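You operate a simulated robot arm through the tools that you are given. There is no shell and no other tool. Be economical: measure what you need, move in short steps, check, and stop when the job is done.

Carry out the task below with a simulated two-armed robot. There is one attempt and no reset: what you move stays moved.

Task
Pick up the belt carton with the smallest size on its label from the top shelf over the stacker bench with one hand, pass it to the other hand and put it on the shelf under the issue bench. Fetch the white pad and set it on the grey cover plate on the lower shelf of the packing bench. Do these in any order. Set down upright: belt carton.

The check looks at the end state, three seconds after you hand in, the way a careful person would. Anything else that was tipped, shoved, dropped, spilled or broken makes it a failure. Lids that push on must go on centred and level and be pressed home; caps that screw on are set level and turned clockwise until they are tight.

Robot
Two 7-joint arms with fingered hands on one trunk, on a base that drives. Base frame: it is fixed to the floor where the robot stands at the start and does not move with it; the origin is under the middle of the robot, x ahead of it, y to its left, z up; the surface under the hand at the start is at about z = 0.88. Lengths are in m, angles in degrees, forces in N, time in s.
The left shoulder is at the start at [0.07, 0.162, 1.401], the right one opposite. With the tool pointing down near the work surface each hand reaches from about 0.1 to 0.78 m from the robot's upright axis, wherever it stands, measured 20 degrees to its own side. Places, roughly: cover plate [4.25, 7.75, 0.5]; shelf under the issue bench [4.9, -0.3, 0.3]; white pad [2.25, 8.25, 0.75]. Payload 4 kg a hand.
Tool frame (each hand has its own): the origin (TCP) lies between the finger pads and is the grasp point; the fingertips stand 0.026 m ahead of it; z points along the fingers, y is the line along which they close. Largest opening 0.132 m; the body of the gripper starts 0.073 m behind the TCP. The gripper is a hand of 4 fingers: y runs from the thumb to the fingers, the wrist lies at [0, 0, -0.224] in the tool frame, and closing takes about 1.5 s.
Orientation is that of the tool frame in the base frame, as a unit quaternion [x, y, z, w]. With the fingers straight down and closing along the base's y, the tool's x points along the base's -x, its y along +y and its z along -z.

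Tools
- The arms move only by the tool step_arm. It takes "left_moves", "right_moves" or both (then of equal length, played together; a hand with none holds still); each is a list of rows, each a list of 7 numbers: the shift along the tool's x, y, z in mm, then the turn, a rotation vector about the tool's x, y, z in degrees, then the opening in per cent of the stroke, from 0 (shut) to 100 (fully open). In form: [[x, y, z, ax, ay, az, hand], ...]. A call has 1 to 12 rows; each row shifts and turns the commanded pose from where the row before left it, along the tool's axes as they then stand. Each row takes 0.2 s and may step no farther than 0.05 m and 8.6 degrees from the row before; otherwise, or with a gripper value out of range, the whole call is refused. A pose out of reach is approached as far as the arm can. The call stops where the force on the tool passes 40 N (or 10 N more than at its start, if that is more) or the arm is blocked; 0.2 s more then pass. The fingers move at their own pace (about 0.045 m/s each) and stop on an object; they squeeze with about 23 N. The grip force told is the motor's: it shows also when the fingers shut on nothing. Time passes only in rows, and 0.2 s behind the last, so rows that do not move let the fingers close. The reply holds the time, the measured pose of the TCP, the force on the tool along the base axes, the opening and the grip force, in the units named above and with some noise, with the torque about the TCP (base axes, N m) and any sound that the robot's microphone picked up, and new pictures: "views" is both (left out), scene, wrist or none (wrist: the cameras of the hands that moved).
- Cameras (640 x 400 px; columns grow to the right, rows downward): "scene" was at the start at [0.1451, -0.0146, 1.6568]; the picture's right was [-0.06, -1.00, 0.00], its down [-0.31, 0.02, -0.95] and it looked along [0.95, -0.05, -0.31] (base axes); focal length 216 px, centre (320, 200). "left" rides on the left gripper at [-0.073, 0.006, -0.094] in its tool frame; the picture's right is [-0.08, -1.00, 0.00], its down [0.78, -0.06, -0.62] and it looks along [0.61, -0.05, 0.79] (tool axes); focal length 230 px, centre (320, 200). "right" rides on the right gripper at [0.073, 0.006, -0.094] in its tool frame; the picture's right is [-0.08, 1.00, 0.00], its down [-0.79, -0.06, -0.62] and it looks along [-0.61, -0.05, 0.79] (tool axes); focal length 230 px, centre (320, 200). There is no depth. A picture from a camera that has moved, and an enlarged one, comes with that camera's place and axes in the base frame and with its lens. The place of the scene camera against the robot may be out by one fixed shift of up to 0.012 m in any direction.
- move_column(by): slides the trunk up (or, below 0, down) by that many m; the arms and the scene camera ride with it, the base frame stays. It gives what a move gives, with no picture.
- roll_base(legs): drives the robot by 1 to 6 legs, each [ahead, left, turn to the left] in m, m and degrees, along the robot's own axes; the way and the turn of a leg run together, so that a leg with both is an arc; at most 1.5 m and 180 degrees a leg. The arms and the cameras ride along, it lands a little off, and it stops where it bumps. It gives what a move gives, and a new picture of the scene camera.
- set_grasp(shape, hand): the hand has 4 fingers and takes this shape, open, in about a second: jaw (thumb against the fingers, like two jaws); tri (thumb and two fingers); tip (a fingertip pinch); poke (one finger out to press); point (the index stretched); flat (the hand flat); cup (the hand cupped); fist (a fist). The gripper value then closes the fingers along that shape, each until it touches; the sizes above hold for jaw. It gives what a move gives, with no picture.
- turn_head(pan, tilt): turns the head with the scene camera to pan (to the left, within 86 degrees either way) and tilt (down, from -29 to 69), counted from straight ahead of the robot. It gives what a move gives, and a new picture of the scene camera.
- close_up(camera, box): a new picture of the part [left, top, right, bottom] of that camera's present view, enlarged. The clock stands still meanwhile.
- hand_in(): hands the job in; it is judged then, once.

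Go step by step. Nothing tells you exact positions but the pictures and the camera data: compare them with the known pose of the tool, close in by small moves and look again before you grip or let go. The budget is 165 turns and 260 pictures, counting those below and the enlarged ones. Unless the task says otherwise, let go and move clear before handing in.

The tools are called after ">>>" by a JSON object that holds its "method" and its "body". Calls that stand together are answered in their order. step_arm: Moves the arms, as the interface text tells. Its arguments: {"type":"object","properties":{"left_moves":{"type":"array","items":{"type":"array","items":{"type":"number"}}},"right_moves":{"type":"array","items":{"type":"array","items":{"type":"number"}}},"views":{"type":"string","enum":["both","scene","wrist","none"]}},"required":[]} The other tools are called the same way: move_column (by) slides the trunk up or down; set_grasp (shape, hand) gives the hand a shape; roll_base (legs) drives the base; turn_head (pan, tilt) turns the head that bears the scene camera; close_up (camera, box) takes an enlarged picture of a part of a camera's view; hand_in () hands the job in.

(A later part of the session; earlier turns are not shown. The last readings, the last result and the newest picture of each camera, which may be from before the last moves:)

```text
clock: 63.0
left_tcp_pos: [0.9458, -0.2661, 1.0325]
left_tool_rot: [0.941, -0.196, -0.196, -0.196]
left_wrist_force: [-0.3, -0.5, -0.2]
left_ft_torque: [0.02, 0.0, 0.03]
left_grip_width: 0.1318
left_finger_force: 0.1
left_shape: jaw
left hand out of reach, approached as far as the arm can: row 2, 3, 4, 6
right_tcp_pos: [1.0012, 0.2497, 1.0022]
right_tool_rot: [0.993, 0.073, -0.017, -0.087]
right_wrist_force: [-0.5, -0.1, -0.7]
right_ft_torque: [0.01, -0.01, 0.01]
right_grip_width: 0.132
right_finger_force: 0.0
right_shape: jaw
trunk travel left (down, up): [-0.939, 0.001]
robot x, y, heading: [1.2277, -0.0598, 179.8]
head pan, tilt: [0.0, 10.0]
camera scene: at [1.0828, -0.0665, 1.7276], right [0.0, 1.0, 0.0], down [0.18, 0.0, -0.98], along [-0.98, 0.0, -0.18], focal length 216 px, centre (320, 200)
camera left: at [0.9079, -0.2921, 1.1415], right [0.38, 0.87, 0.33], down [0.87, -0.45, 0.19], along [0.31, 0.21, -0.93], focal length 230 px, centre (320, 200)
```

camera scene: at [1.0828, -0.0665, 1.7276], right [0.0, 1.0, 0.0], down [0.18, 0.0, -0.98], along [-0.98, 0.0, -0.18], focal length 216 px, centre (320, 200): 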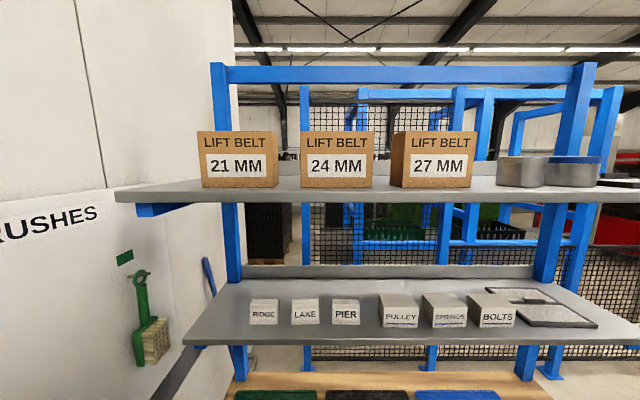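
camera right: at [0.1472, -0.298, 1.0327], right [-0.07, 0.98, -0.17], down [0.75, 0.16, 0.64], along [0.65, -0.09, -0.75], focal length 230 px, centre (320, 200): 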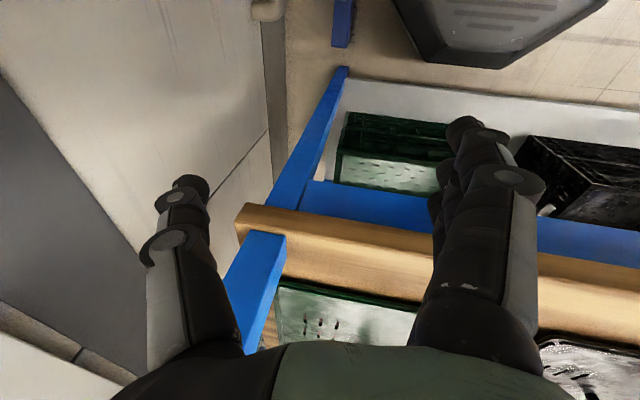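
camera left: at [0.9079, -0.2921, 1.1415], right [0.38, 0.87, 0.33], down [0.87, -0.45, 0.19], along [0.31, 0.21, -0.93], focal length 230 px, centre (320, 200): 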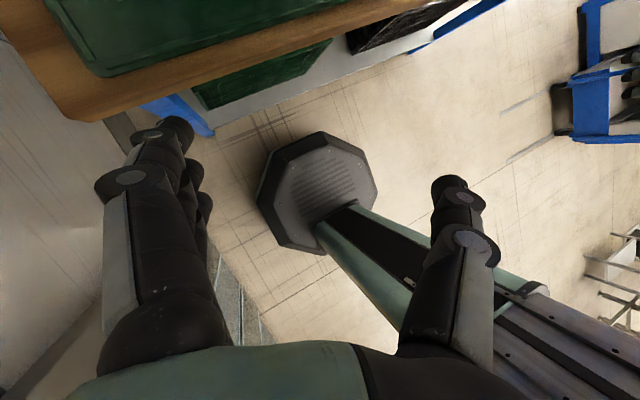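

The turn is working. I'll continue rotating the hand.

>>> {"method": "step_arm", "body": {"left_moves": [[0, 0, 0, 4.9, -4.9, 4.9, 100], [0, 0, 0, 4.9, -4.9, 4.9, 100], [0, 0, 0, 4.9, -4.9, 4.9, 100], [0, 0, 0, 4.9, -4.9, 4.9, 100], [0, 0, 0, 4.9, -4.9, 4.9, 100], [0, 0, 0, 4.9, -4.9, 4.9, 100], [0, 0, 0, 4.9, -4.9, 4.9, 100], [0, 0, 0, 4.9, -4.9, 4.9, 100], [0, 0, 0, 4.9, -4.9, 4.9, 100]], "views": "wrist"}}

```text
clock: 65.0
left_tcp_pos: [0.9478, -0.2663, 1.0313]
left_tool_rot: [0.941, -0.196, -0.196, -0.196]
left_wrist_force: [-0.1, 0.6, 0.4]
left_ft_torque: [-0.03, -0.01, 0.01]
left_grip_width: 0.132
left_finger_force: 0.0
left_shape: jaw
left hand out of reach, approached as far as the arm can: row 1, 2, 3, 4, 5, 6, 7, 8, 9
right_tcp_pos: [1.0033, 0.2501, 1.0016]
right_tool_rot: [0.993, 0.072, -0.02, -0.087]
right_wrist_force: [0.0, 0.2, 0.1]
right_ft_torque: [-0.03, -0.02, 0.03]
right_grip_width: 0.1318
right_finger_force: 0.0
right_shape: jaw
trunk travel left (down, up): [-0.939, 0.001]
robot x, y, heading: [1.2267, -0.0592, 180.1]
head pan, tilt: [0.0, 10.0]
camera left: at [0.9098, -0.2914, 1.1424], right [0.38, 0.87, 0.32], down [0.87, -0.45, 0.19], along [0.31, 0.21, -0.93], focal length 230 px, centre (320, 200)
```

left: 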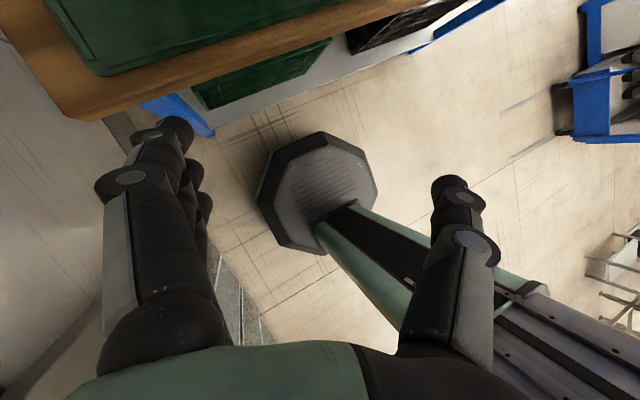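

The turn stopped at 42° because the arm is too folded there. I'll move the hand forward and up, where the wrist has more freedom.

>>> {"method": "step_arm", "body": {"left_moves": [[-43, 18, -16, 0, 0, 0, 100], [-43, 18, -16, 0, 0, 0, 100], [-43, 18, -16, 0, 0, 0, 100], [-43, 18, -16, 0, 0, 0, 100]], "views": "both"}}

```text
clock: 65.5
left_tcp_pos: [0.929, -0.3251, 1.0509]
left_tool_rot: [0.948, -0.248, -0.161, -0.113]
left_wrist_force: [0.5, -1.0, 0.3]
left_ft_torque: [0.01, -0.02, -0.02]
left_grip_width: 0.1319
left_finger_force: 0.1
left_shape: jaw
left hand out of reach, approached as far as the arm can: row 1, 2
right_tcp_pos: [1.0037, 0.249, 1.002]
right_tool_rot: [0.993, 0.073, -0.019, -0.088]
right_wrist_force: [0.7, -0.2, 0.4]
right_ft_torque: [0.01, 0.02, -0.02]
right_grip_width: 0.1319
right_finger_force: 0.0
right_shape: jaw
trunk travel left (down, up): [-0.939, 0.001]
robot x, y, heading: [1.2275, -0.0591, 179.8]
head pan, tilt: [0.0, 10.0]
stopped in row 2 (left hand): the arm was blocked; the commanded pose is now the measured one
camera scene: at [1.0848, -0.067, 1.7278], right [0.0, 1.0, 0.0], down [0.17, 0.0, -0.98], along [-0.98, 0.0, -0.17], focal length 216 px, centre (320, 200)
camera left: at [0.8882, -0.3252, 1.1629], right [0.44, 0.88, 0.16], down [0.83, -0.47, 0.29], along [0.33, 0.0, -0.94], focal length 230 px, centre (320, 200)
```

scene: 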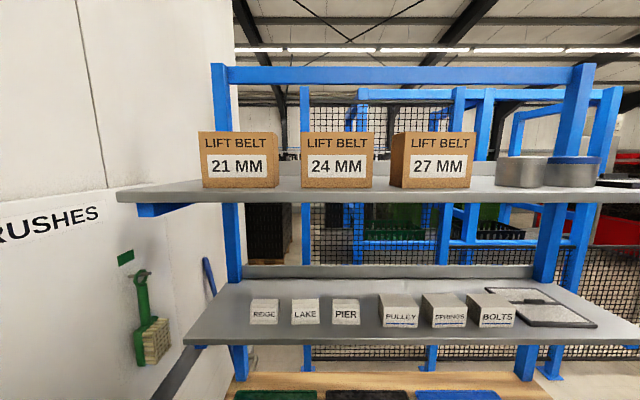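
left: 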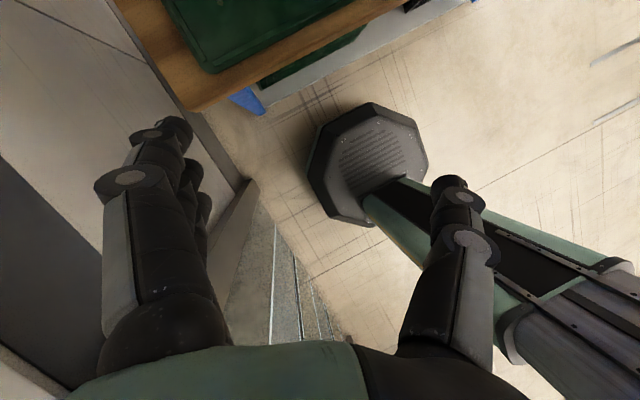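

The wall is only at y≈-0.62, so the elbow has no room for a side grip. Instead I'll grip the carton from above across its depth. I'll back off and shift right, away from the wall, to reconfigure the arm.

>>> {"method": "roll_base", "body": {"legs": [[-0.3, 0, 0], [0, -0.12, 0]]}}

>>> {"method": "step_arm", "body": {"left_moves": [[-40, 15, -15, 0, 0, 0, 100], [-40, 15, -15, 0, 0, 0, 100], [-40, 15, -15, 0, 0, 0, 100], [-40, 15, -15, 0, 0, 0, 100], [0, 0, 0, 0.51, 2.93, 7.47, 100], [0, 0, 0, 0.51, 2.93, 7.47, 100], [0, 0, 0, 0.51, 2.93, 7.47, 100], [0, 0, 0, 0.51, 2.93, 7.47, 100], [0, 0, 0, 0.51, 2.93, 7.47, 100], [0, 0, 0, 0.51, 2.93, 7.47, 100], [0, 0, 0, 0.51, 2.93, 7.47, 100], [0, 0, 0, 0.51, 2.93, 7.47, 100]], "views": "wrist"}}

```text
clock: 68.4
left_tcp_pos: [1.2318, -0.2079, 1.051]
left_tool_rot: [0.949, -0.247, -0.162, -0.113]
left_wrist_force: [-0.6, -0.9, -0.9]
left_ft_torque: [0.0, 0.03, 0.0]
left_grip_width: 0.1319
left_finger_force: 0.0
left_shape: jaw
right_tcp_pos: [1.3027, 0.3674, 1.0028]
right_tool_rot: [0.993, 0.075, -0.02, -0.088]
right_wrist_force: [0.0, 0.4, -1.0]
right_ft_torque: [0.05, 0.0, -0.01]
right_grip_width: 0.132
right_finger_force: 0.1
right_shape: jaw
trunk travel left (down, up): [-0.939, 0.001]
robot x, y, heading: [1.5311, 0.0617, -179.8]
head pan, tilt: [0.0, 10.0]
camera scene: at [1.3873, 0.0504, 1.728], right [0.0, 1.0, 0.0], down [0.17, 0.0, -0.98], along [-0.98, 0.0, -0.17], focal length 216 px, centre (320, 200)
```

scene: 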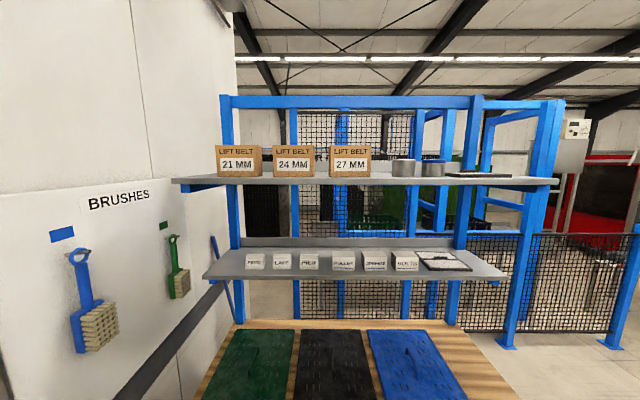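

```text
clock: 69.7
left_tcp_pos: [1.235, -0.2662, 1.0573]
left_tool_rot: [0.927, -0.362, -0.099, -0.018]
left_wrist_force: [-0.2, -0.7, 0.2]
left_ft_torque: [-0.01, 0.0, 0.0]
left_grip_width: 0.132
left_finger_force: 0.0
left_shape: jaw
left hand out of reach, approached as far as the arm can: row 1, 2, 3, 4, 6
right_tcp_pos: [1.3019, 0.3691, 1.0014]
right_tool_rot: [0.993, 0.074, -0.02, -0.088]
right_wrist_force: [-0.2, -0.8, -0.6]
right_ft_torque: [0.01, -0.02, 0.01]
right_grip_width: 0.132
right_finger_force: 0.1
right_shape: jaw
trunk travel left (down, up): [-0.939, 0.001]
robot x, y, heading: [1.5264, 0.0619, -180.2]
head pan, tilt: [0.0, 10.0]
stopped in row 6 (left hand): the arm was blocked; the commanded pose is now the measured one
camera left: at [1.1937, -0.2314, 1.1638], right [0.62, 0.79, -0.02], down [0.71, -0.54, 0.45], along [0.34, -0.29, -0.89], focal length 230 px, centre (320, 200)
```

left: 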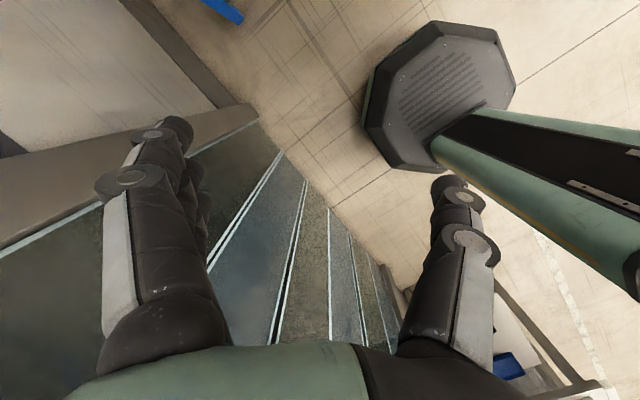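

Pointing down that high is beyond the wrist's range. I'll swing the hand about the wrist so that it points forward, with the camera above.

>>> {"method": "step_arm", "body": {"left_moves": [[-26, 12, 0, -3.1, -6.74, -2.8, 100], [-26, 12, 0, -3.1, -6.74, -2.8, 100], [-26, 12, 0, -3.1, -6.74, -2.8, 100], [-26, 12, 0, -3.1, -6.74, -2.8, 100], [-26, 12, 0, -3.1, -6.74, -2.8, 100], [-26, 12, 0, -3.1, -6.74, -2.8, 100], [-26, 12, 0, -3.1, -6.74, -2.8, 100], [-26, 12, 0, -3.1, -6.74, -2.8, 100], [-26, 12, 0, -3.1, -6.74, -2.8, 100], [-26, 12, 0, -3.1, -6.74, -2.8, 100], [-26, 12, 0, -3.1, -6.74, -2.8, 100]], "views": "wrist"}}

```text
clock: 70.3
left_tcp_pos: [1.1806, -0.3049, 1.0889]
left_tool_rot: [0.918, -0.338, -0.198, 0.06]
left_wrist_force: [0.4, -0.6, 0.3]
left_ft_torque: [0.05, -0.03, 0.0]
left_grip_width: 0.1321
left_finger_force: 0.0
left_shape: jaw
right_tcp_pos: [1.3026, 0.3691, 1.0022]
right_tool_rot: [0.993, 0.074, -0.019, -0.087]
right_wrist_force: [-0.2, -0.6, -0.3]
right_ft_torque: [0.02, -0.01, -0.04]
right_grip_width: 0.132
right_finger_force: 0.1
right_shape: jaw
trunk travel left (down, up): [-0.939, 0.001]
robot x, y, heading: [1.5292, 0.0642, -179.9]
head pan, tilt: [0.0, 10.0]
stopped in row 3 (left hand): the arm was blocked; the commanded pose is now the measured one
camera left: at [1.1638, -0.2654, 1.1983], right [0.54, 0.81, -0.22], down [0.83, -0.47, 0.29], along [0.14, -0.34, -0.93], focal length 230 px, centre (320, 200)
```

left: 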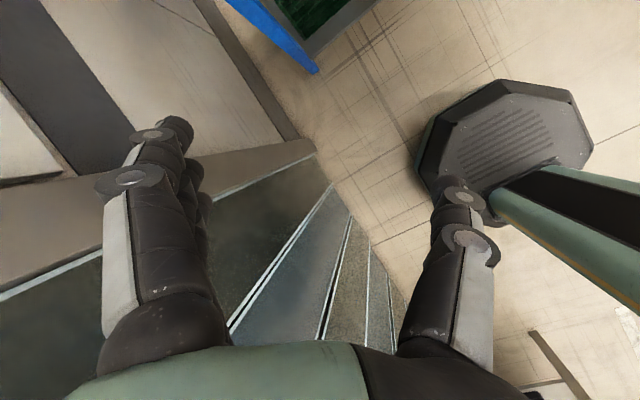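

I'll look at the left arm to see what blocks it.

>>> {"method": "turn_head", "body": {"pan": 60, "tilt": 50}}

```text
clock: 71.6
left_tcp_pos: [1.1822, -0.3057, 1.0882]
left_tool_rot: [0.918, -0.339, -0.199, 0.06]
left_wrist_force: [-0.5, 0.0, -0.1]
left_ft_torque: [0.01, -0.02, 0.01]
left_grip_width: 0.1319
left_finger_force: 0.0
left_shape: jaw
right_tcp_pos: [1.303, 0.37, 1.0014]
right_tool_rot: [0.993, 0.074, -0.02, -0.086]
right_wrist_force: [-0.1, 0.7, 1.0]
right_ft_torque: [0.0, -0.01, -0.01]
right_grip_width: 0.1319
right_finger_force: 0.1
right_shape: jaw
trunk travel left (down, up): [-0.939, 0.001]
robot x, y, heading: [1.5298, 0.0625, -180.0]
head pan, tilt: [60.0, 50.0]
camera scene: at [1.4411, -0.0134, 1.6661], right [-0.87, 0.5, 0.0], down [0.38, 0.66, -0.64], along [-0.32, -0.56, -0.77], focal length 216 px, centre (320, 200)
```

scene: 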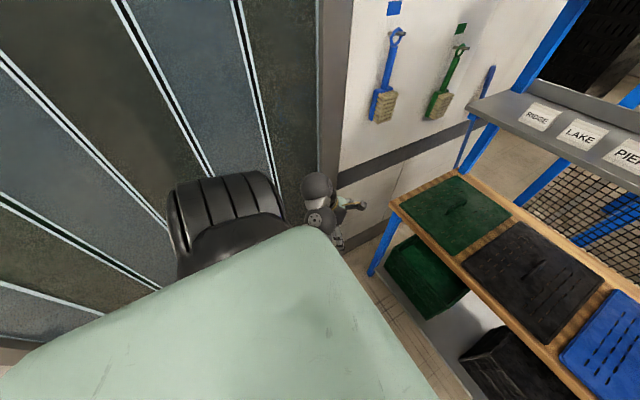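

The elbow isn't touching anything visible; it seems the steps were too fast. I'll continue with smaller steps while extending forward.

>>> {"method": "step_arm", "body": {"left_moves": [[-21, 10, 4, -1.6, -4.15, -2.29, 100], [-21, 10, 4, -1.6, -4.15, -2.29, 100], [-21, 10, 5, -1.6, -4.15, -2.29, 100], [-20, 9, 6, -1.6, -4.15, -2.29, 100], [-20, 9, 7, -1.6, -4.15, -2.29, 100], [-19, 8, 8, -1.6, -4.15, -2.29, 100], [-19, 8, 8, -1.6, -4.15, -2.29, 100], [-18, 7, 9, -1.6, -4.15, -2.29, 100], [-18, 7, 9, -1.6, -4.15, -2.29, 100], [-17, 7, 10, -1.6, -4.15, -2.29, 100], [-17, 6, 10, -1.6, -4.15, -2.29, 100], [-16, 6, 10, -1.6, -4.15, -2.29, 100]], "views": "wrist"}}

```text
clock: 72.5
left_tcp_pos: [1.12, -0.3471, 1.1276]
left_tool_rot: [0.901, -0.302, -0.286, 0.123]
left_wrist_force: [-0.3, -0.8, 1.3]
left_ft_torque: [0.01, -0.03, 0.02]
left_grip_width: 0.1323
left_finger_force: 0.1
left_shape: jaw
right_tcp_pos: [1.3032, 0.3689, 1.0024]
right_tool_rot: [0.993, 0.074, -0.019, -0.087]
right_wrist_force: [0.1, -0.1, -0.5]
right_ft_torque: [0.0, -0.01, -0.03]
right_grip_width: 0.132
right_finger_force: 0.0
right_shape: jaw
trunk travel left (down, up): [-0.939, 0.001]
robot x, y, heading: [1.5261, 0.0638, -180.1]
head pan, tilt: [60.0, 50.0]
stopped in row 4 (left hand): the arm was blocked; the commanded pose is now the measured one
camera left: at [1.1231, -0.3029, 1.238], right [0.42, 0.83, -0.36], down [0.91, -0.4, 0.13], along [-0.04, -0.38, -0.93], focal length 230 px, centre (320, 200)
```

left: 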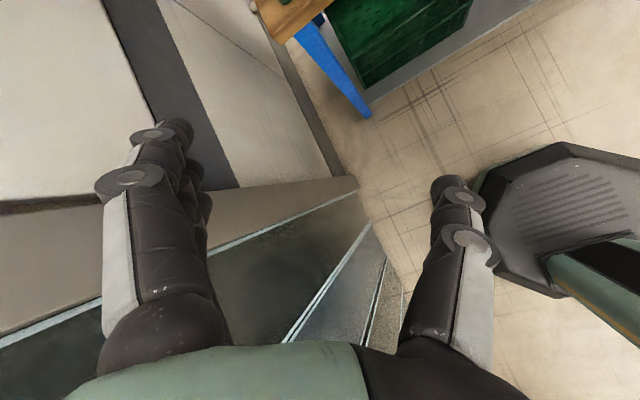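

It blocks repeatedly, possibly elbow against the curtain or wall. I'll shift the base well away from the wall before continuing.

>>> {"method": "roll_base", "body": {"legs": [[0, -0.4, 0]]}}

>>> {"method": "step_arm", "body": {"left_moves": [[-19, 8, 6, -1.6, -4.15, -2.29, 100], [-19, 8, 6, -1.6, -4.15, -2.29, 100], [-19, 8, 7, -1.6, -4.15, -2.29, 100], [-19, 8, 8, -1.6, -4.15, -2.29, 100], [-19, 8, 8, -1.6, -4.15, -2.29, 100], [-18, 7, 9, -1.6, -4.15, -2.29, 100], [-18, 7, 9, -1.6, -4.15, -2.29, 100], [-17, 7, 10, -1.6, -4.15, -2.29, 100], [-17, 6, 10, -1.6, -4.15, -2.29, 100], [-16, 6, 10, -1.6, -4.15, -2.29, 100]], "views": "both"}}

```text
clock: 75.0
left_tcp_pos: [1.1195, 0.0493, 1.1285]
left_tool_rot: [0.901, -0.302, -0.286, 0.122]
left_wrist_force: [0.3, -0.7, 0.0]
left_ft_torque: [-0.01, -0.01, 0.0]
left_grip_width: 0.1321
left_finger_force: 0.0
left_shape: jaw
right_tcp_pos: [1.3017, 0.7669, 1.0032]
right_tool_rot: [0.993, 0.075, -0.019, -0.087]
right_wrist_force: [-0.6, 0.8, -0.6]
right_ft_torque: [0.02, -0.03, 0.0]
right_grip_width: 0.1321
right_finger_force: 0.1
right_shape: jaw
trunk travel left (down, up): [-0.939, 0.001]
robot x, y, heading: [1.5268, 0.4606, -179.8]
head pan, tilt: [60.0, 50.0]
camera scene: at [1.44, 0.3832, 1.666], right [-0.87, 0.5, 0.0], down [0.38, 0.67, -0.64], along [-0.32, -0.56, -0.77], focal length 216 px, centre (320, 200)
```

scene: 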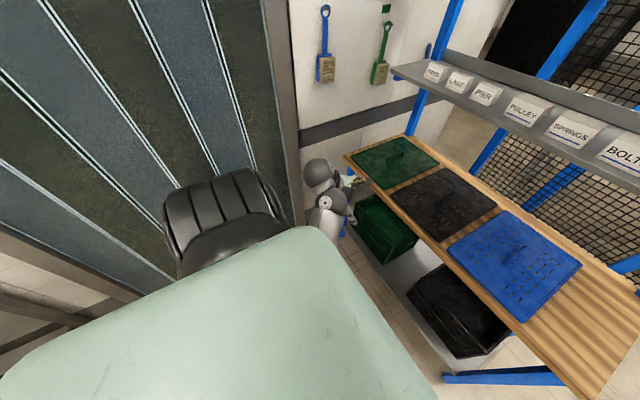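

```text
clock: 75.8
left_tcp_pos: [1.0852, -0.0021, 1.1707]
left_tool_rot: [0.878, -0.273, -0.346, 0.188]
left_wrist_force: [-0.8, 0.5, 0.5]
left_ft_torque: [-0.04, 0.04, -0.05]
left_grip_width: 0.132
left_finger_force: 0.0
left_shape: jaw
right_tcp_pos: [1.3004, 0.7675, 1.0018]
right_tool_rot: [0.993, 0.074, -0.019, -0.087]
right_wrist_force: [0.7, 0.7, 0.9]
right_ft_torque: [0.01, -0.02, 0.03]
right_grip_width: 0.132
right_finger_force: 0.0
right_shape: jaw
trunk travel left (down, up): [-0.939, 0.001]
robot x, y, heading: [1.5268, 0.4609, -179.8]
head pan, tilt: [60.0, 50.0]
stopped in row 3 (left hand): the arm was blocked; the commanded pose is now the measured one
camera scene: at [1.4391, 0.3853, 1.666], right [-0.87, 0.5, 0.0], down [0.38, 0.66, -0.64], along [-0.32, -0.56, -0.77], focal length 216 px, centre (320, 200)
camera left: at [1.1037, 0.0515, 1.2754], right [0.3, 0.83, -0.48], down [0.94, -0.34, 0.0], along [-0.17, -0.45, -0.88], focal length 230 px, centre (320, 200)
```

scene: 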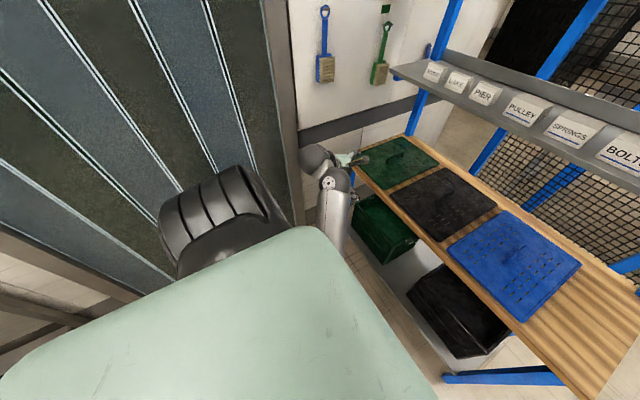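
left: 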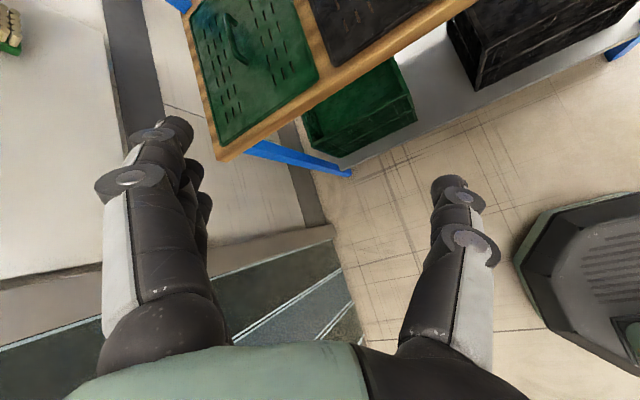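

Some self-limit is likely. I'll extend straight forward with this orientation to unfold the arm.

>>> {"method": "step_arm", "body": {"left_moves": [[-24.5, 14, 28.4, 0, 0, 0, 100], [-24.5, 14, 28.4, 0, 0, 0, 100], [-24.5, 14, 28.4, 0, 0, 0, 100], [-24.5, 14, 28.4, 0, 0, 0, 100], [-24.5, 14, 28.4, 0, 0, 0, 100]], "views": "none"}}

```text
clock: 77.0
left_tcp_pos: [0.8819, -0.0014, 1.1696]
left_tool_rot: [0.878, -0.272, -0.347, 0.189]
left_wrist_force: [-0.5, 0.2, 0.2]
left_ft_torque: [0.0, -0.03, 0.0]
left_grip_width: 0.132
left_finger_force: 0.1
left_shape: jaw
right_tcp_pos: [1.2997, 0.7665, 1.0021]
right_tool_rot: [0.993, 0.074, -0.019, -0.087]
right_wrist_force: [-0.5, 0.3, -1.3]
right_ft_torque: [0.04, -0.06, -0.03]
right_grip_width: 0.1321
right_finger_force: 0.1
right_shape: jaw
trunk travel left (down, up): [-0.939, 0.001]
robot x, y, heading: [1.5294, 0.4628, -179.9]
head pan, tilt: [60.0, 50.0]
```

Extended freely. Now rotate to the forward-pointing orientation.

>>> {"method": "step_arm", "body": {"left_moves": [[0, 0, 0, -0.72, -4.51, -3.9, 100], [0, 0, 0, -0.72, -4.51, -3.9, 100], [0, 0, 0, -0.72, -4.51, -3.9, 100], [0, 0, 0, -0.72, -4.51, -3.9, 100], [0, 0, 0, -0.72, -4.51, -3.9, 100], [0, 0, 0, -0.72, -4.51, -3.9, 100], [0, 0, 0, -0.72, -4.51, -3.9, 100], [0, 0, 0, -0.72, -4.51, -3.9, 100], [0, 0, 0, -0.72, -4.51, -3.9, 100], [0, 0, 0, -0.72, -4.51, -3.9, 100]], "views": "wrist"}}

```text
clock: 79.2
left_tcp_pos: [0.8845, -0.0011, 1.172]
left_tool_rot: [-0.706, 0.001, 0.708, 0.0]
left_wrist_force: [0.8, -0.8, 0.3]
left_ft_torque: [0.01, -0.01, -0.04]
left_grip_width: 0.1317
left_finger_force: 0.1
left_shape: jaw
right_tcp_pos: [1.3013, 0.7679, 1.0031]
right_tool_rot: [0.993, 0.075, -0.02, -0.088]
right_wrist_force: [0.3, -0.3, 0.7]
right_ft_torque: [0.0, 0.01, -0.01]
right_grip_width: 0.1319
right_finger_force: 0.1
right_shape: jaw
trunk travel left (down, up): [-0.939, 0.001]
robot x, y, heading: [1.5261, 0.4612, -179.8]
head pan, tilt: [60.0, 50.0]
camera left: at [0.9778, -0.008, 1.245], right [0.0, 1.0, 0.08], down [0.61, 0.06, -0.79], along [-0.79, 0.05, -0.61], focal length 230 px, centre (320, 200)
```

left: 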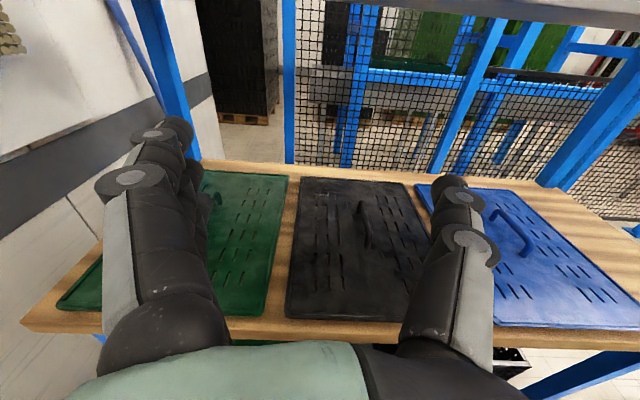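

The hand is level, pointing at the rack. I'll raise it straight up to carton height (z≈1.735) in front of the shelf.

>>> {"method": "step_arm", "body": {"left_moves": [[-48, 0, 0, 0, 0, 0, 100], [-48, 0, 0, 0, 0, 0, 100], [-48, 0, 0, 0, 0, 0, 100], [-48, 0, 0, 0, 0, 0, 100], [-48, 0, 0, 0, 0, 0, 100], [-48, 0, 0, 0, 0, 0, 100], [-48, 0, 0, 0, 0, 0, 100], [-48, 0, 0, 0, 0, 0, 100], [-48, 0, 0, 0, 0, 0, 100], [-48, 0, 0, 0, 0, 0, 100], [-48, 0, 0, 0, 0, 0, 100], [-48, 0, 0, 0, 0, 0, 100]], "views": "wrist"}}

```text
clock: 81.8
left_tcp_pos: [0.888, -0.0008, 1.7472]
left_tool_rot: [-0.707, 0.0, 0.708, -0.001]
left_wrist_force: [0.1, 0.2, -0.3]
left_ft_torque: [0.0, 0.02, 0.0]
left_grip_width: 0.1321
left_finger_force: 0.0
left_shape: jaw
right_tcp_pos: [1.3024, 0.7675, 1.0029]
right_tool_rot: [0.993, 0.074, -0.02, -0.087]
right_wrist_force: [0.2, 0.0, 0.2]
right_ft_torque: [0.01, -0.01, 0.02]
right_grip_width: 0.1323
right_finger_force: 0.0
right_shape: jaw
trunk travel left (down, up): [-0.939, 0.001]
robot x, y, heading: [1.5257, 0.4577, -179.9]
head pan, tilt: [60.0, 50.0]
camera left: at [0.9803, -0.0068, 1.8207], right [0.0, 1.0, 0.08], down [0.62, 0.06, -0.79], along [-0.79, 0.05, -0.61], focal length 230 px, centre (320, 200)
```

left: 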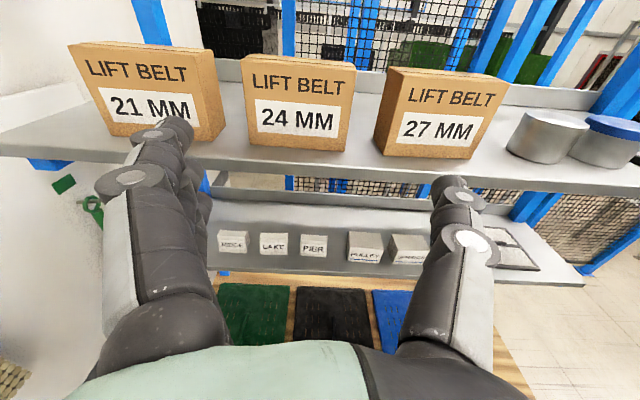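

Good view of the cartons. I'll enlarge to measure their width and depth.

>>> {"method": "close_up", "body": {"camera": "left", "box": [50, 20, 370, 220]}}

```text
2.00 times, centred on (210, 120) of left
camera zoom: at [0.9803, -0.0068, 1.8207], right [0.0, 1.0, 0.08], down [0.62, 0.06, -0.79], along [-0.79, 0.05, -0.61], focal length 460 px, centre (540, 360)
```

zoom: 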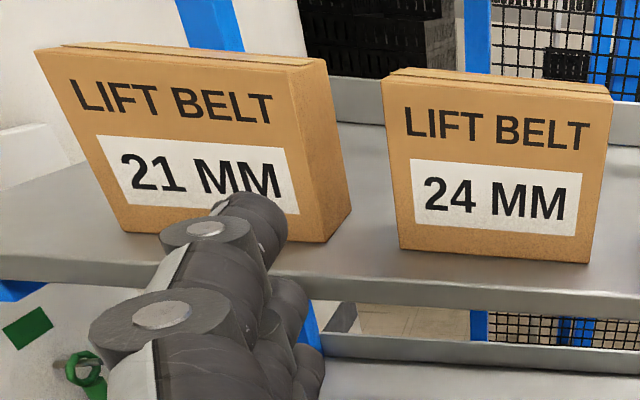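

Width is close to the hand's opening. I'll bring the fingertips just short of the carton's front face to compare directly.

>>> {"method": "roll_base", "body": {"legs": [[0, 0.207, 0], [0.1, 0, 0]]}}

>>> {"method": "close_up", "body": {"camera": "left", "box": [100, 20, 540, 295]}}

```text
clock: 84.1
left_tcp_pos: [0.7954, -0.2065, 1.7507]
left_tool_rot: [-0.705, 0.002, 0.709, 0.001]
left_wrist_force: [1.1, -0.5, 0.2]
left_ft_torque: [-0.02, -0.04, 0.01]
left_grip_width: 0.132
left_finger_force: 0.1
left_shape: jaw
right_tcp_pos: [1.2086, 0.5606, 1.0038]
right_tool_rot: [0.993, 0.073, -0.022, -0.087]
right_wrist_force: [0.0, -0.4, 0.1]
right_ft_torque: [0.02, 0.02, 0.01]
right_grip_width: 0.1322
right_finger_force: 0.1
right_shape: jaw
trunk travel left (down, up): [-0.939, 0.001]
robot x, y, heading: [1.432, 0.2518, 180.2]
head pan, tilt: [60.0, 50.0]
camera scene: at [1.3483, 0.1777, 1.6665], right [-0.87, 0.5, 0.0], down [0.38, 0.66, -0.64], along [-0.32, -0.56, -0.76], focal length 216 px, centre (320, 200)
```

scene: 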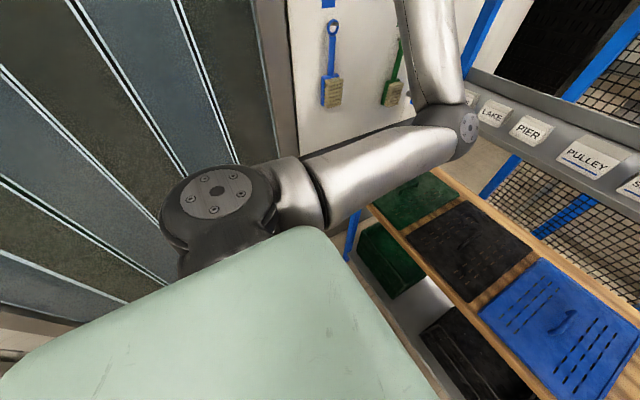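

```text
1.45 times, centred on (320, 158) of left
camera zoom: at [0.8879, -0.2122, 1.8233], right [0.0, 1.0, 0.07], down [0.61, 0.06, -0.79], along [-0.79, 0.05, -0.61], focal length 335 px, centre (320, 262)
```

zoom: 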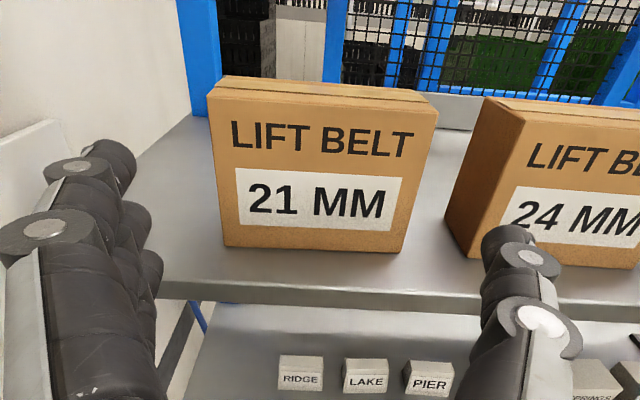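

The carton is ≈0.125 wide × 0.098 tall × 0.045 deep; a width grip would be too tight. With the arm extended now, I'll back off and test yawing the hand to point sideways (right), for a front-to-back grip from the carton's left end.

>>> {"method": "roll_base", "body": {"legs": [[-0.15, 0, 0], [0, -0.1, 0]]}}

>>> {"method": "step_arm", "body": {"left_moves": [[0, 0, 0, 7.5, 0, 0, 100], [0, 0, 0, 7.5, 0, 0, 100], [0, 0, 0, 7.5, 0, 0, 100], [0, 0, 0, 7.5, 0, 0, 100], [0, 0, 0, 7.5, 0, 0, 100], [0, 0, 0, 7.5, 0, 0, 100], [0, 0, 0, 7.5, 0, 0, 100], [0, 0, 0, 7.5, 0, 0, 100], [0, 0, 0, 7.5, 0, 0, 100], [0, 0, 0, 7.5, 0, 0, 100], [0, 0, 0, 7.5, 0, 0, 100], [0, 0, 0, 7.5, 0, 0, 100]], "views": "both"}}

```text
clock: 86.3
left_tcp_pos: [0.9392, -0.1154, 1.7455]
left_tool_rot: [-0.707, 0.001, 0.707, 0.002]
left_wrist_force: [0.7, -0.6, -0.3]
left_ft_torque: [-0.03, 0.0, -0.05]
left_grip_width: 0.1319
left_finger_force: 0.1
left_shape: jaw
right_tcp_pos: [1.356, 0.6549, 1.005]
right_tool_rot: [0.993, 0.073, -0.02, -0.089]
right_wrist_force: [-0.8, -0.5, 0.4]
right_ft_torque: [0.02, -0.03, 0.0]
right_grip_width: 0.1321
right_finger_force: 0.1
right_shape: jaw
trunk travel left (down, up): [-0.939, 0.001]
robot x, y, heading: [1.5798, 0.3559, 180.1]
head pan, tilt: [60.0, 50.0]
camera scene: at [1.4926, 0.2693, 1.6657], right [-0.87, 0.5, 0.0], down [0.38, 0.67, -0.64], along [-0.32, -0.55, -0.77], focal length 216 px, centre (320, 200)
```

scene: 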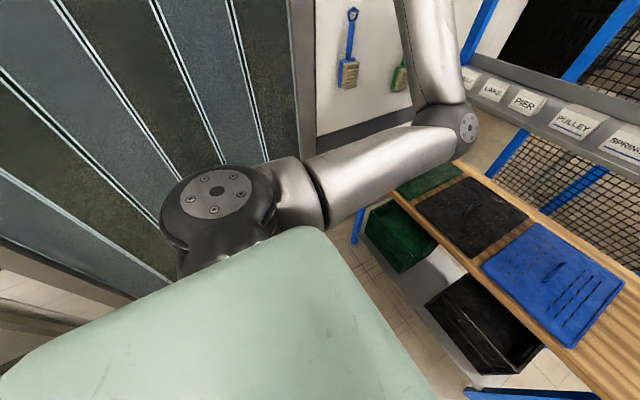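

```text
clock: 88.9
left_tcp_pos: [0.9575, -0.0529, 1.7909]
left_tool_rot: [-0.56, 0.431, 0.561, 0.431]
left_wrist_force: [0.8, 0.1, -0.2]
left_ft_torque: [-0.04, -0.01, 0.0]
left_grip_width: 0.1319
left_finger_force: 0.1
left_shape: jaw
left hand out of reach, approached as far as the arm can: row 5, 6, 7, 9, 10, 11, 12
right_tcp_pos: [1.355, 0.6572, 1.0033]
right_tool_rot: [0.993, 0.072, -0.019, -0.088]
right_wrist_force: [0.3, 0.3, -0.7]
right_ft_torque: [0.0, -0.03, -0.01]
right_grip_width: 0.132
right_finger_force: 0.1
right_shape: jaw
trunk travel left (down, up): [-0.939, 0.001]
robot x, y, heading: [1.5806, 0.3508, 180.0]
head pan, tilt: [60.0, 50.0]
camera scene: at [1.4929, 0.274, 1.6659], right [-0.87, 0.5, 0.0], down [0.38, 0.66, -0.64], along [-0.32, -0.56, -0.77], focal length 216 px, centre (320, 200)
camera left: at [0.9741, -0.144, 1.8636], right [0.96, 0.26, 0.08], down [0.22, -0.58, -0.79], along [-0.16, 0.77, -0.61], focal length 230 px, centre (320, 200)
```

scene: 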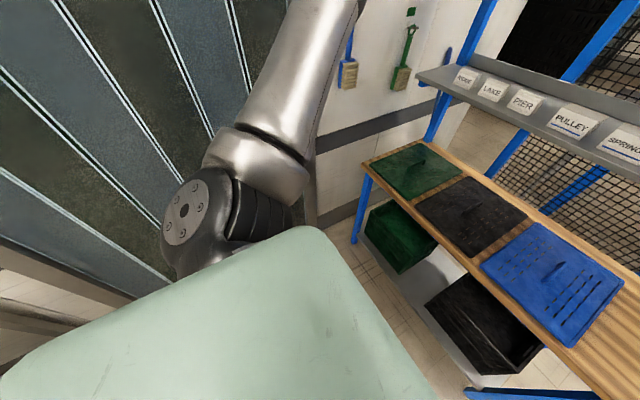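
left: 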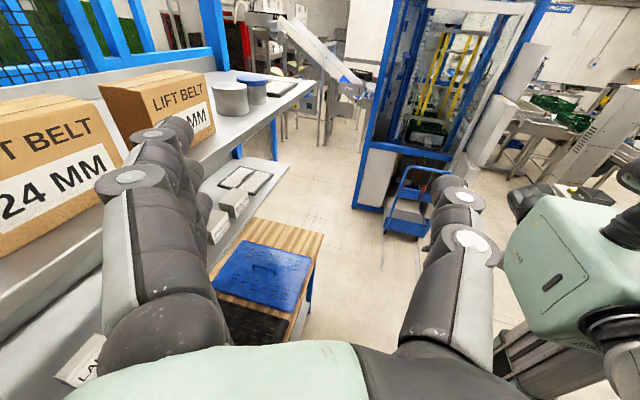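

It yaws nearly all the way (75°); the wrist is too far left. I'll shift the hand to the right, which should let it reach 90°.

>>> {"method": "step_arm", "body": {"left_moves": [[0, 0, 45, 0, 0, 0, 100], [0, 0, 45, 0, 0, 0, 100], [0, 0, 45, 0, 0, 0, 100], [0, 0, 45, 0, 0, 0, 100], [0, 0, 45, 0, 0, 0, 100]], "views": "none"}}

```text
clock: 90.1
left_tcp_pos: [0.8975, 0.1722, 1.7912]
left_tool_rot: [0.562, -0.432, -0.56, -0.429]
left_wrist_force: [0.1, 1.1, -0.7]
left_ft_torque: [0.0, -0.01, 0.0]
left_grip_width: 0.1319
left_finger_force: 0.0
left_shape: jaw
right_tcp_pos: [1.3553, 0.6605, 1.0025]
right_tool_rot: [0.994, 0.072, -0.019, -0.085]
right_wrist_force: [0.9, 0.1, 0.1]
right_ft_torque: [0.0, -0.01, 0.03]
right_grip_width: 0.1322
right_finger_force: 0.0
right_shape: jaw
trunk travel left (down, up): [-0.939, 0.001]
robot x, y, heading: [1.5798, 0.353, 180.1]
head pan, tilt: [60.0, 50.0]
```

>>> {"method": "step_arm", "body": {"left_moves": [[0, 0, 0, 5, 0, 0, 100], [0, 0, 0, 5, 0, 0, 100], [0, 0, 0, 4.8, 0, 0, 100]], "views": "wrist"}}

```text
clock: 90.9
left_tcp_pos: [0.9133, 0.1678, 1.8007]
left_tool_rot: [-0.5, 0.5, 0.5, 0.5]
left_wrist_force: [0.0, -0.5, 0.0]
left_ft_torque: [-0.02, 0.0, -0.02]
left_grip_width: 0.1321
left_finger_force: 0.1
left_shape: jaw
left hand out of reach, approached as far as the arm can: row 3
right_tcp_pos: [1.3564, 0.6577, 1.0019]
right_tool_rot: [0.993, 0.072, -0.018, -0.088]
right_wrist_force: [-0.1, -0.5, -0.3]
right_ft_torque: [0.02, -0.02, -0.01]
right_grip_width: 0.1319
right_finger_force: 0.1
right_shape: jaw
trunk travel left (down, up): [-0.939, 0.001]
robot x, y, heading: [1.5846, 0.3509, 180.2]
head pan, tilt: [60.0, 50.0]
camera left: at [0.9071, 0.0752, 1.8733], right [1.0, 0.0, 0.08], down [0.06, -0.62, -0.79], along [0.05, 0.79, -0.61], focal length 230 px, centre (320, 200)
```

left: 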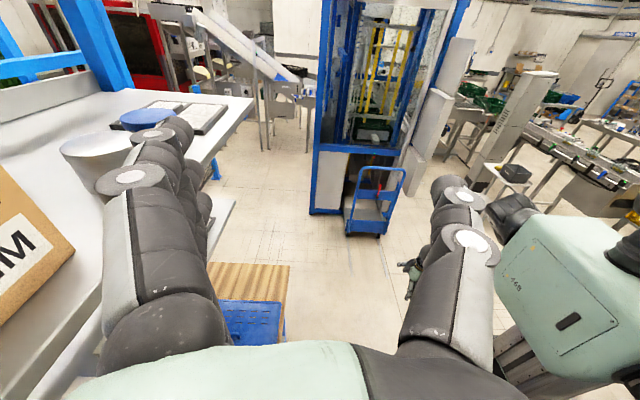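

The hand now points exactly sideways. I'll raise it to clear the carton top and then drive over it.

>>> {"method": "step_arm", "body": {"left_moves": [[-15, 0, 0, 0, 0, 0, 100], [-10, 0, 0, 0, 0, 0, 100]], "views": "none"}}

>>> {"method": "roll_base", "body": {"legs": [[0, 0.4, 0]]}}

>>> {"method": "turn_head", "body": {"pan": 40, "tilt": 5}}

>>> {"method": "close_up", "body": {"camera": "left", "box": [0, 0, 640, 400]}}

```text
clock: 91.5
left_tcp_pos: [0.9214, 0.1711, 1.8167]
left_tool_rot: [-0.5, 0.501, 0.501, 0.499]
left_wrist_force: [-0.4, -0.3, 1.0]
left_ft_torque: [-0.02, -0.02, 0.0]
left_grip_width: 0.1321
left_finger_force: 0.0
left_shape: jaw
left hand out of reach, approached as far as the arm can: row 1, 2
right_tcp_pos: [1.3556, 0.6592, 1.0026]
right_tool_rot: [0.993, 0.073, -0.02, -0.087]
right_wrist_force: [0.6, 0.5, -0.8]
right_ft_torque: [-0.01, -0.06, -0.02]
right_grip_width: 0.1321
right_finger_force: 0.1
right_shape: jaw
trunk travel left (down, up): [-0.939, 0.001]
robot x, y, heading: [1.5821, 0.3514, 179.8]
head pan, tilt: [60.0, 50.0]
```

```text
clock: 94.0
left_tcp_pos: [0.92, -0.2235, 1.8159]
left_tool_rot: [-0.499, 0.503, 0.498, 0.5]
left_wrist_force: [1.1, 0.0, -0.6]
left_ft_torque: [0.01, 0.0, -0.01]
left_grip_width: 0.1321
left_finger_force: 0.0
left_shape: jaw
right_tcp_pos: [1.3562, 0.2592, 1.002]
right_tool_rot: [0.994, 0.069, -0.019, -0.086]
right_wrist_force: [-0.2, -0.4, 1.3]
right_ft_torque: [-0.01, 0.03, 0.01]
right_grip_width: 0.1319
right_finger_force: 0.0
right_shape: jaw
trunk travel left (down, up): [-0.939, 0.001]
robot x, y, heading: [1.5798, -0.0511, 179.5]
head pan, tilt: [60.0, 50.0]
camera scene: at [1.4908, -0.1242, 1.6661], right [-0.86, 0.51, 0.0], down [0.39, 0.66, -0.64], along [-0.33, -0.56, -0.77], focal length 216 px, centre (320, 200)
```

scene: 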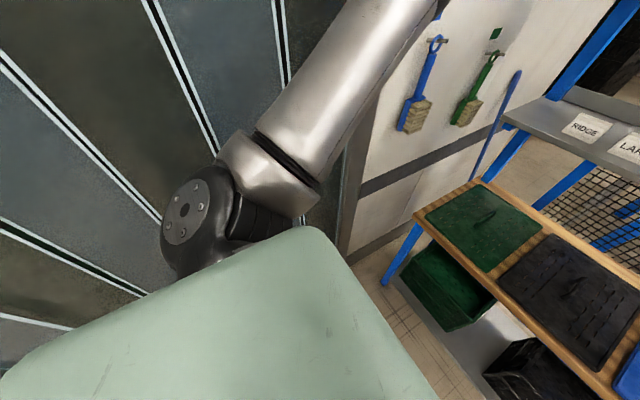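

```text
clock: 95.1
left_tcp_pos: [0.9196, -0.2266, 1.8152]
left_tool_rot: [-0.498, 0.503, 0.499, 0.5]
left_wrist_force: [0.0, -0.4, 0.8]
left_ft_torque: [0.0, -0.01, 0.01]
left_grip_width: 0.1321
left_finger_force: 0.1
left_shape: jaw
right_tcp_pos: [1.3572, 0.2583, 1.0025]
right_tool_rot: [0.994, 0.069, -0.019, -0.087]
right_wrist_force: [0.8, 0.3, -0.1]
right_ft_torque: [0.03, 0.03, 0.0]
right_grip_width: 0.132
right_finger_force: 0.0
right_shape: jaw
trunk travel left (down, up): [-0.939, 0.001]
robot x, y, heading: [1.5774, -0.0479, 179.2]
head pan, tilt: [40.0, 5.0]
camera scene: at [1.459, -0.1186, 1.7359], right [-0.64, 0.77, 0.0], down [0.07, 0.06, -1.0], along [-0.77, -0.63, -0.09], focal length 216 px, centre (320, 200)
```

scene: 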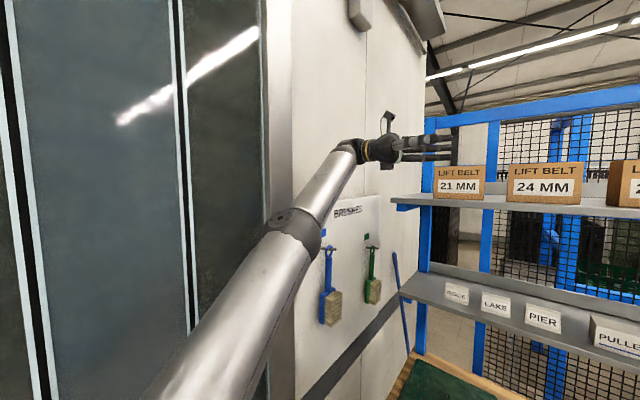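

```text
1.00 times, centred on (320, 200) of left (not enlarged: the box is as wide or as high as the picture)
camera zoom: at [0.9121, -0.32, 1.8899], right [1.0, -0.01, 0.07], down [0.06, -0.62, -0.78], along [0.05, 0.79, -0.62], focal length 230 px, centre (320, 200)
```

zoom: 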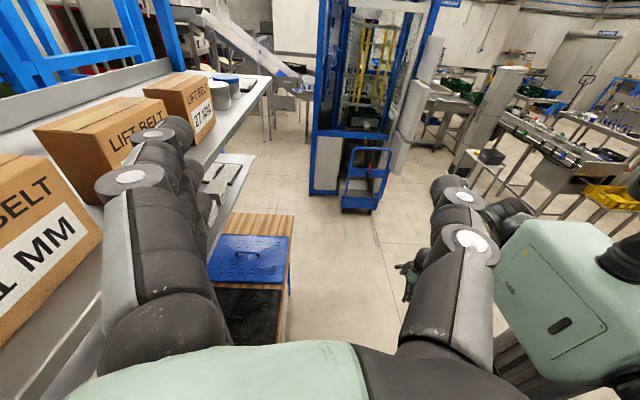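

The arm is almost straight. I'll pull the hand in 0.1 m, raise it slightly, correct the heading, and then drive closer.

>>> {"method": "step_arm", "body": {"left_moves": [[-6, -40, 0, 0, 0, 0, 100], [-6, -40, 0, 0, 0, 0, 100], [-3, -20, 0, 0, 0, 0, 100]], "views": "none"}}

>>> {"method": "roll_base", "body": {"legs": [[0, 0, 0.8], [0.22, 0, 0]]}}

>>> {"method": "close_up", "body": {"camera": "left", "box": [0, 50, 480, 350]}}

```text
clock: 95.9
left_tcp_pos: [0.9835, -0.2328, 1.8544]
left_tool_rot: [-0.499, 0.502, 0.498, 0.501]
left_wrist_force: [-0.5, -0.5, -0.3]
left_ft_torque: [0.02, 0.01, 0.01]
left_grip_width: 0.1321
left_finger_force: 0.0
left_shape: jaw
left hand out of reach, approached as far as the arm can: row 2, 3
right_tcp_pos: [1.3561, 0.2581, 1.0021]
right_tool_rot: [0.994, 0.069, -0.019, -0.087]
right_wrist_force: [-0.2, 0.5, 0.1]
right_ft_torque: [-0.02, 0.02, 0.03]
right_grip_width: 0.132
right_finger_force: 0.0
right_shape: jaw
trunk travel left (down, up): [-0.939, 0.001]
robot x, y, heading: [1.5813, -0.0514, 179.7]
head pan, tilt: [40.0, 5.0]
```

```text
clock: 97.9
left_tcp_pos: [0.7771, -0.2441, 1.8578]
left_tool_rot: [-0.501, 0.5, 0.503, 0.496]
left_wrist_force: [1.3, 0.7, 0.5]
left_ft_torque: [-0.02, 0.0, 0.05]
left_grip_width: 0.132
left_finger_force: 0.0
left_shape: jaw
right_tcp_pos: [1.1363, 0.2526, 1.0025]
right_tool_rot: [0.993, 0.077, -0.021, -0.088]
right_wrist_force: [0.4, 0.2, 0.2]
right_ft_torque: [-0.01, 0.0, 0.0]
right_grip_width: 0.1323
right_finger_force: 0.0
right_shape: jaw
trunk travel left (down, up): [-0.939, 0.001]
robot x, y, heading: [1.359, -0.0523, -179.7]
head pan, tilt: [40.0, 5.0]
camera scene: at [1.2471, -0.1224, 1.7365], right [-0.65, 0.76, 0.0], down [0.06, 0.06, -1.0], along [-0.76, -0.65, -0.08], focal length 216 px, centre (320, 200)
```

scene: 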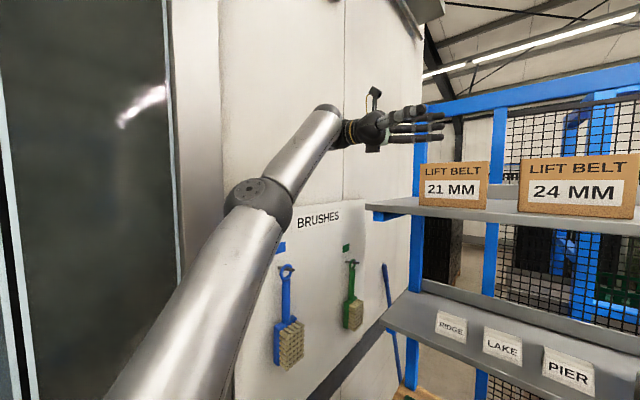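

```text
1.33 times, centred on (240, 200) of left
camera zoom: at [0.7718, -0.3384, 1.9309], right [1.0, 0.01, 0.07], down [0.06, -0.62, -0.78], along [0.04, 0.79, -0.62], focal length 307 px, centre (427, 200)
```

zoom: 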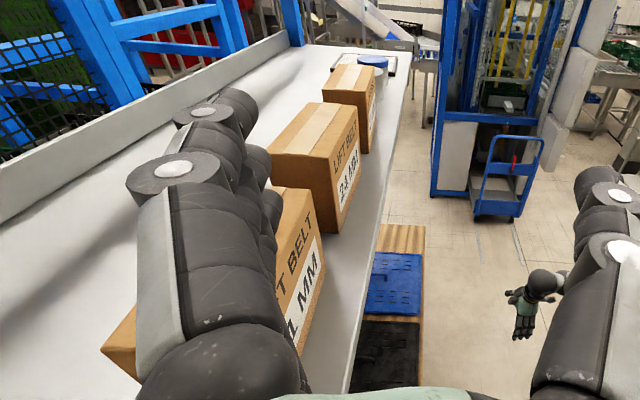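

The carton is ≈0.07 deep (x 0.622–0.69). I'll drive forward so the open fingers straddle it from above, then lower the trunk.

>>> {"method": "roll_base", "body": {"legs": [[0.12, 0.005, 0]]}}

>>> {"method": "close_up", "body": {"camera": "left", "box": [80, 50, 560, 350]}}

```text
clock: 99.2
left_tcp_pos: [0.6595, -0.2506, 1.858]
left_tool_rot: [-0.501, 0.5, 0.504, 0.495]
left_wrist_force: [1.3, 0.4, 0.7]
left_ft_torque: [-0.01, -0.01, 0.06]
left_grip_width: 0.1319
left_finger_force: 0.0
left_shape: jaw
right_tcp_pos: [1.0175, 0.2475, 1.0038]
right_tool_rot: [0.993, 0.076, -0.022, -0.087]
right_wrist_force: [0.2, -0.6, -0.5]
right_ft_torque: [0.03, 0.04, 0.01]
right_grip_width: 0.1322
right_finger_force: 0.1
right_shape: jaw
trunk travel left (down, up): [-0.939, 0.001]
robot x, y, heading: [1.2424, -0.0589, -179.5]
head pan, tilt: [40.0, 5.0]
camera scene: at [1.1286, -0.1279, 1.7366], right [-0.65, 0.76, 0.0], down [0.06, 0.06, -1.0], along [-0.76, -0.65, -0.08], focal length 216 px, centre (320, 200)
```

scene: 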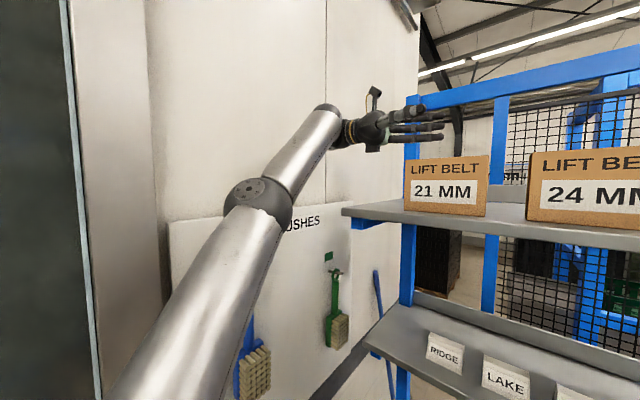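

```text
1.33 times, centred on (320, 200) of left
camera zoom: at [0.6538, -0.344, 1.9319], right [1.0, 0.01, 0.07], down [0.06, -0.62, -0.78], along [0.03, 0.79, -0.62], focal length 307 px, centre (320, 200)
```

zoom: 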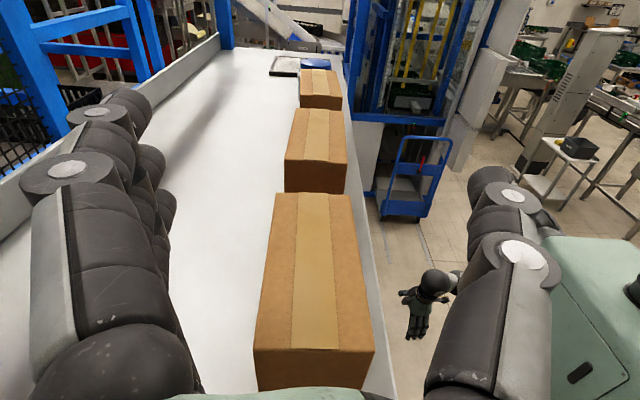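

The carton (x 0.628–0.688, centre 0.658) is centred between the fingers. Lowering the trunk.

>>> {"method": "move_column", "body": {"by": -0.06}}

>>> {"method": "close_up", "body": {"camera": "scene", "box": [260, 60, 520, 222]}}

```text
clock: 100.2
left_tcp_pos: [0.6513, -0.2508, 1.7959]
left_tool_rot: [-0.502, 0.499, 0.503, 0.496]
left_wrist_force: [0.3, 0.3, 0.6]
left_ft_torque: [0.02, 0.02, 0.01]
left_grip_width: 0.132
left_finger_force: 0.0
left_shape: jaw
right_tcp_pos: [1.0131, 0.2466, 0.9432]
right_tool_rot: [0.993, 0.077, -0.02, -0.088]
right_wrist_force: [0.7, 0.0, 0.0]
right_ft_torque: [-0.02, 0.03, 0.01]
right_grip_width: 0.1318
right_finger_force: 0.1
right_shape: jaw
trunk travel left (down, up): [-0.879, 0.061]
robot x, y, heading: [1.2404, -0.0569, -179.7]
head pan, tilt: [40.0, 5.0]
```

```text
2.46 times, centred on (390, 141) of scene
camera zoom: at [1.1211, -0.1287, 1.6759], right [-0.65, 0.76, 0.0], down [0.07, 0.06, -1.0], along [-0.76, -0.65, -0.09], focal length 532 px, centre (148, 345)
```

zoom: 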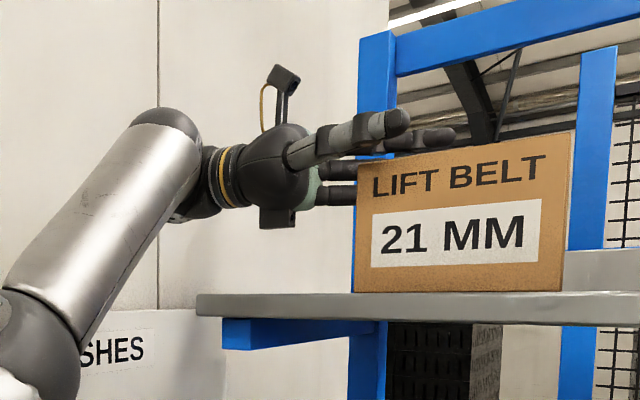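

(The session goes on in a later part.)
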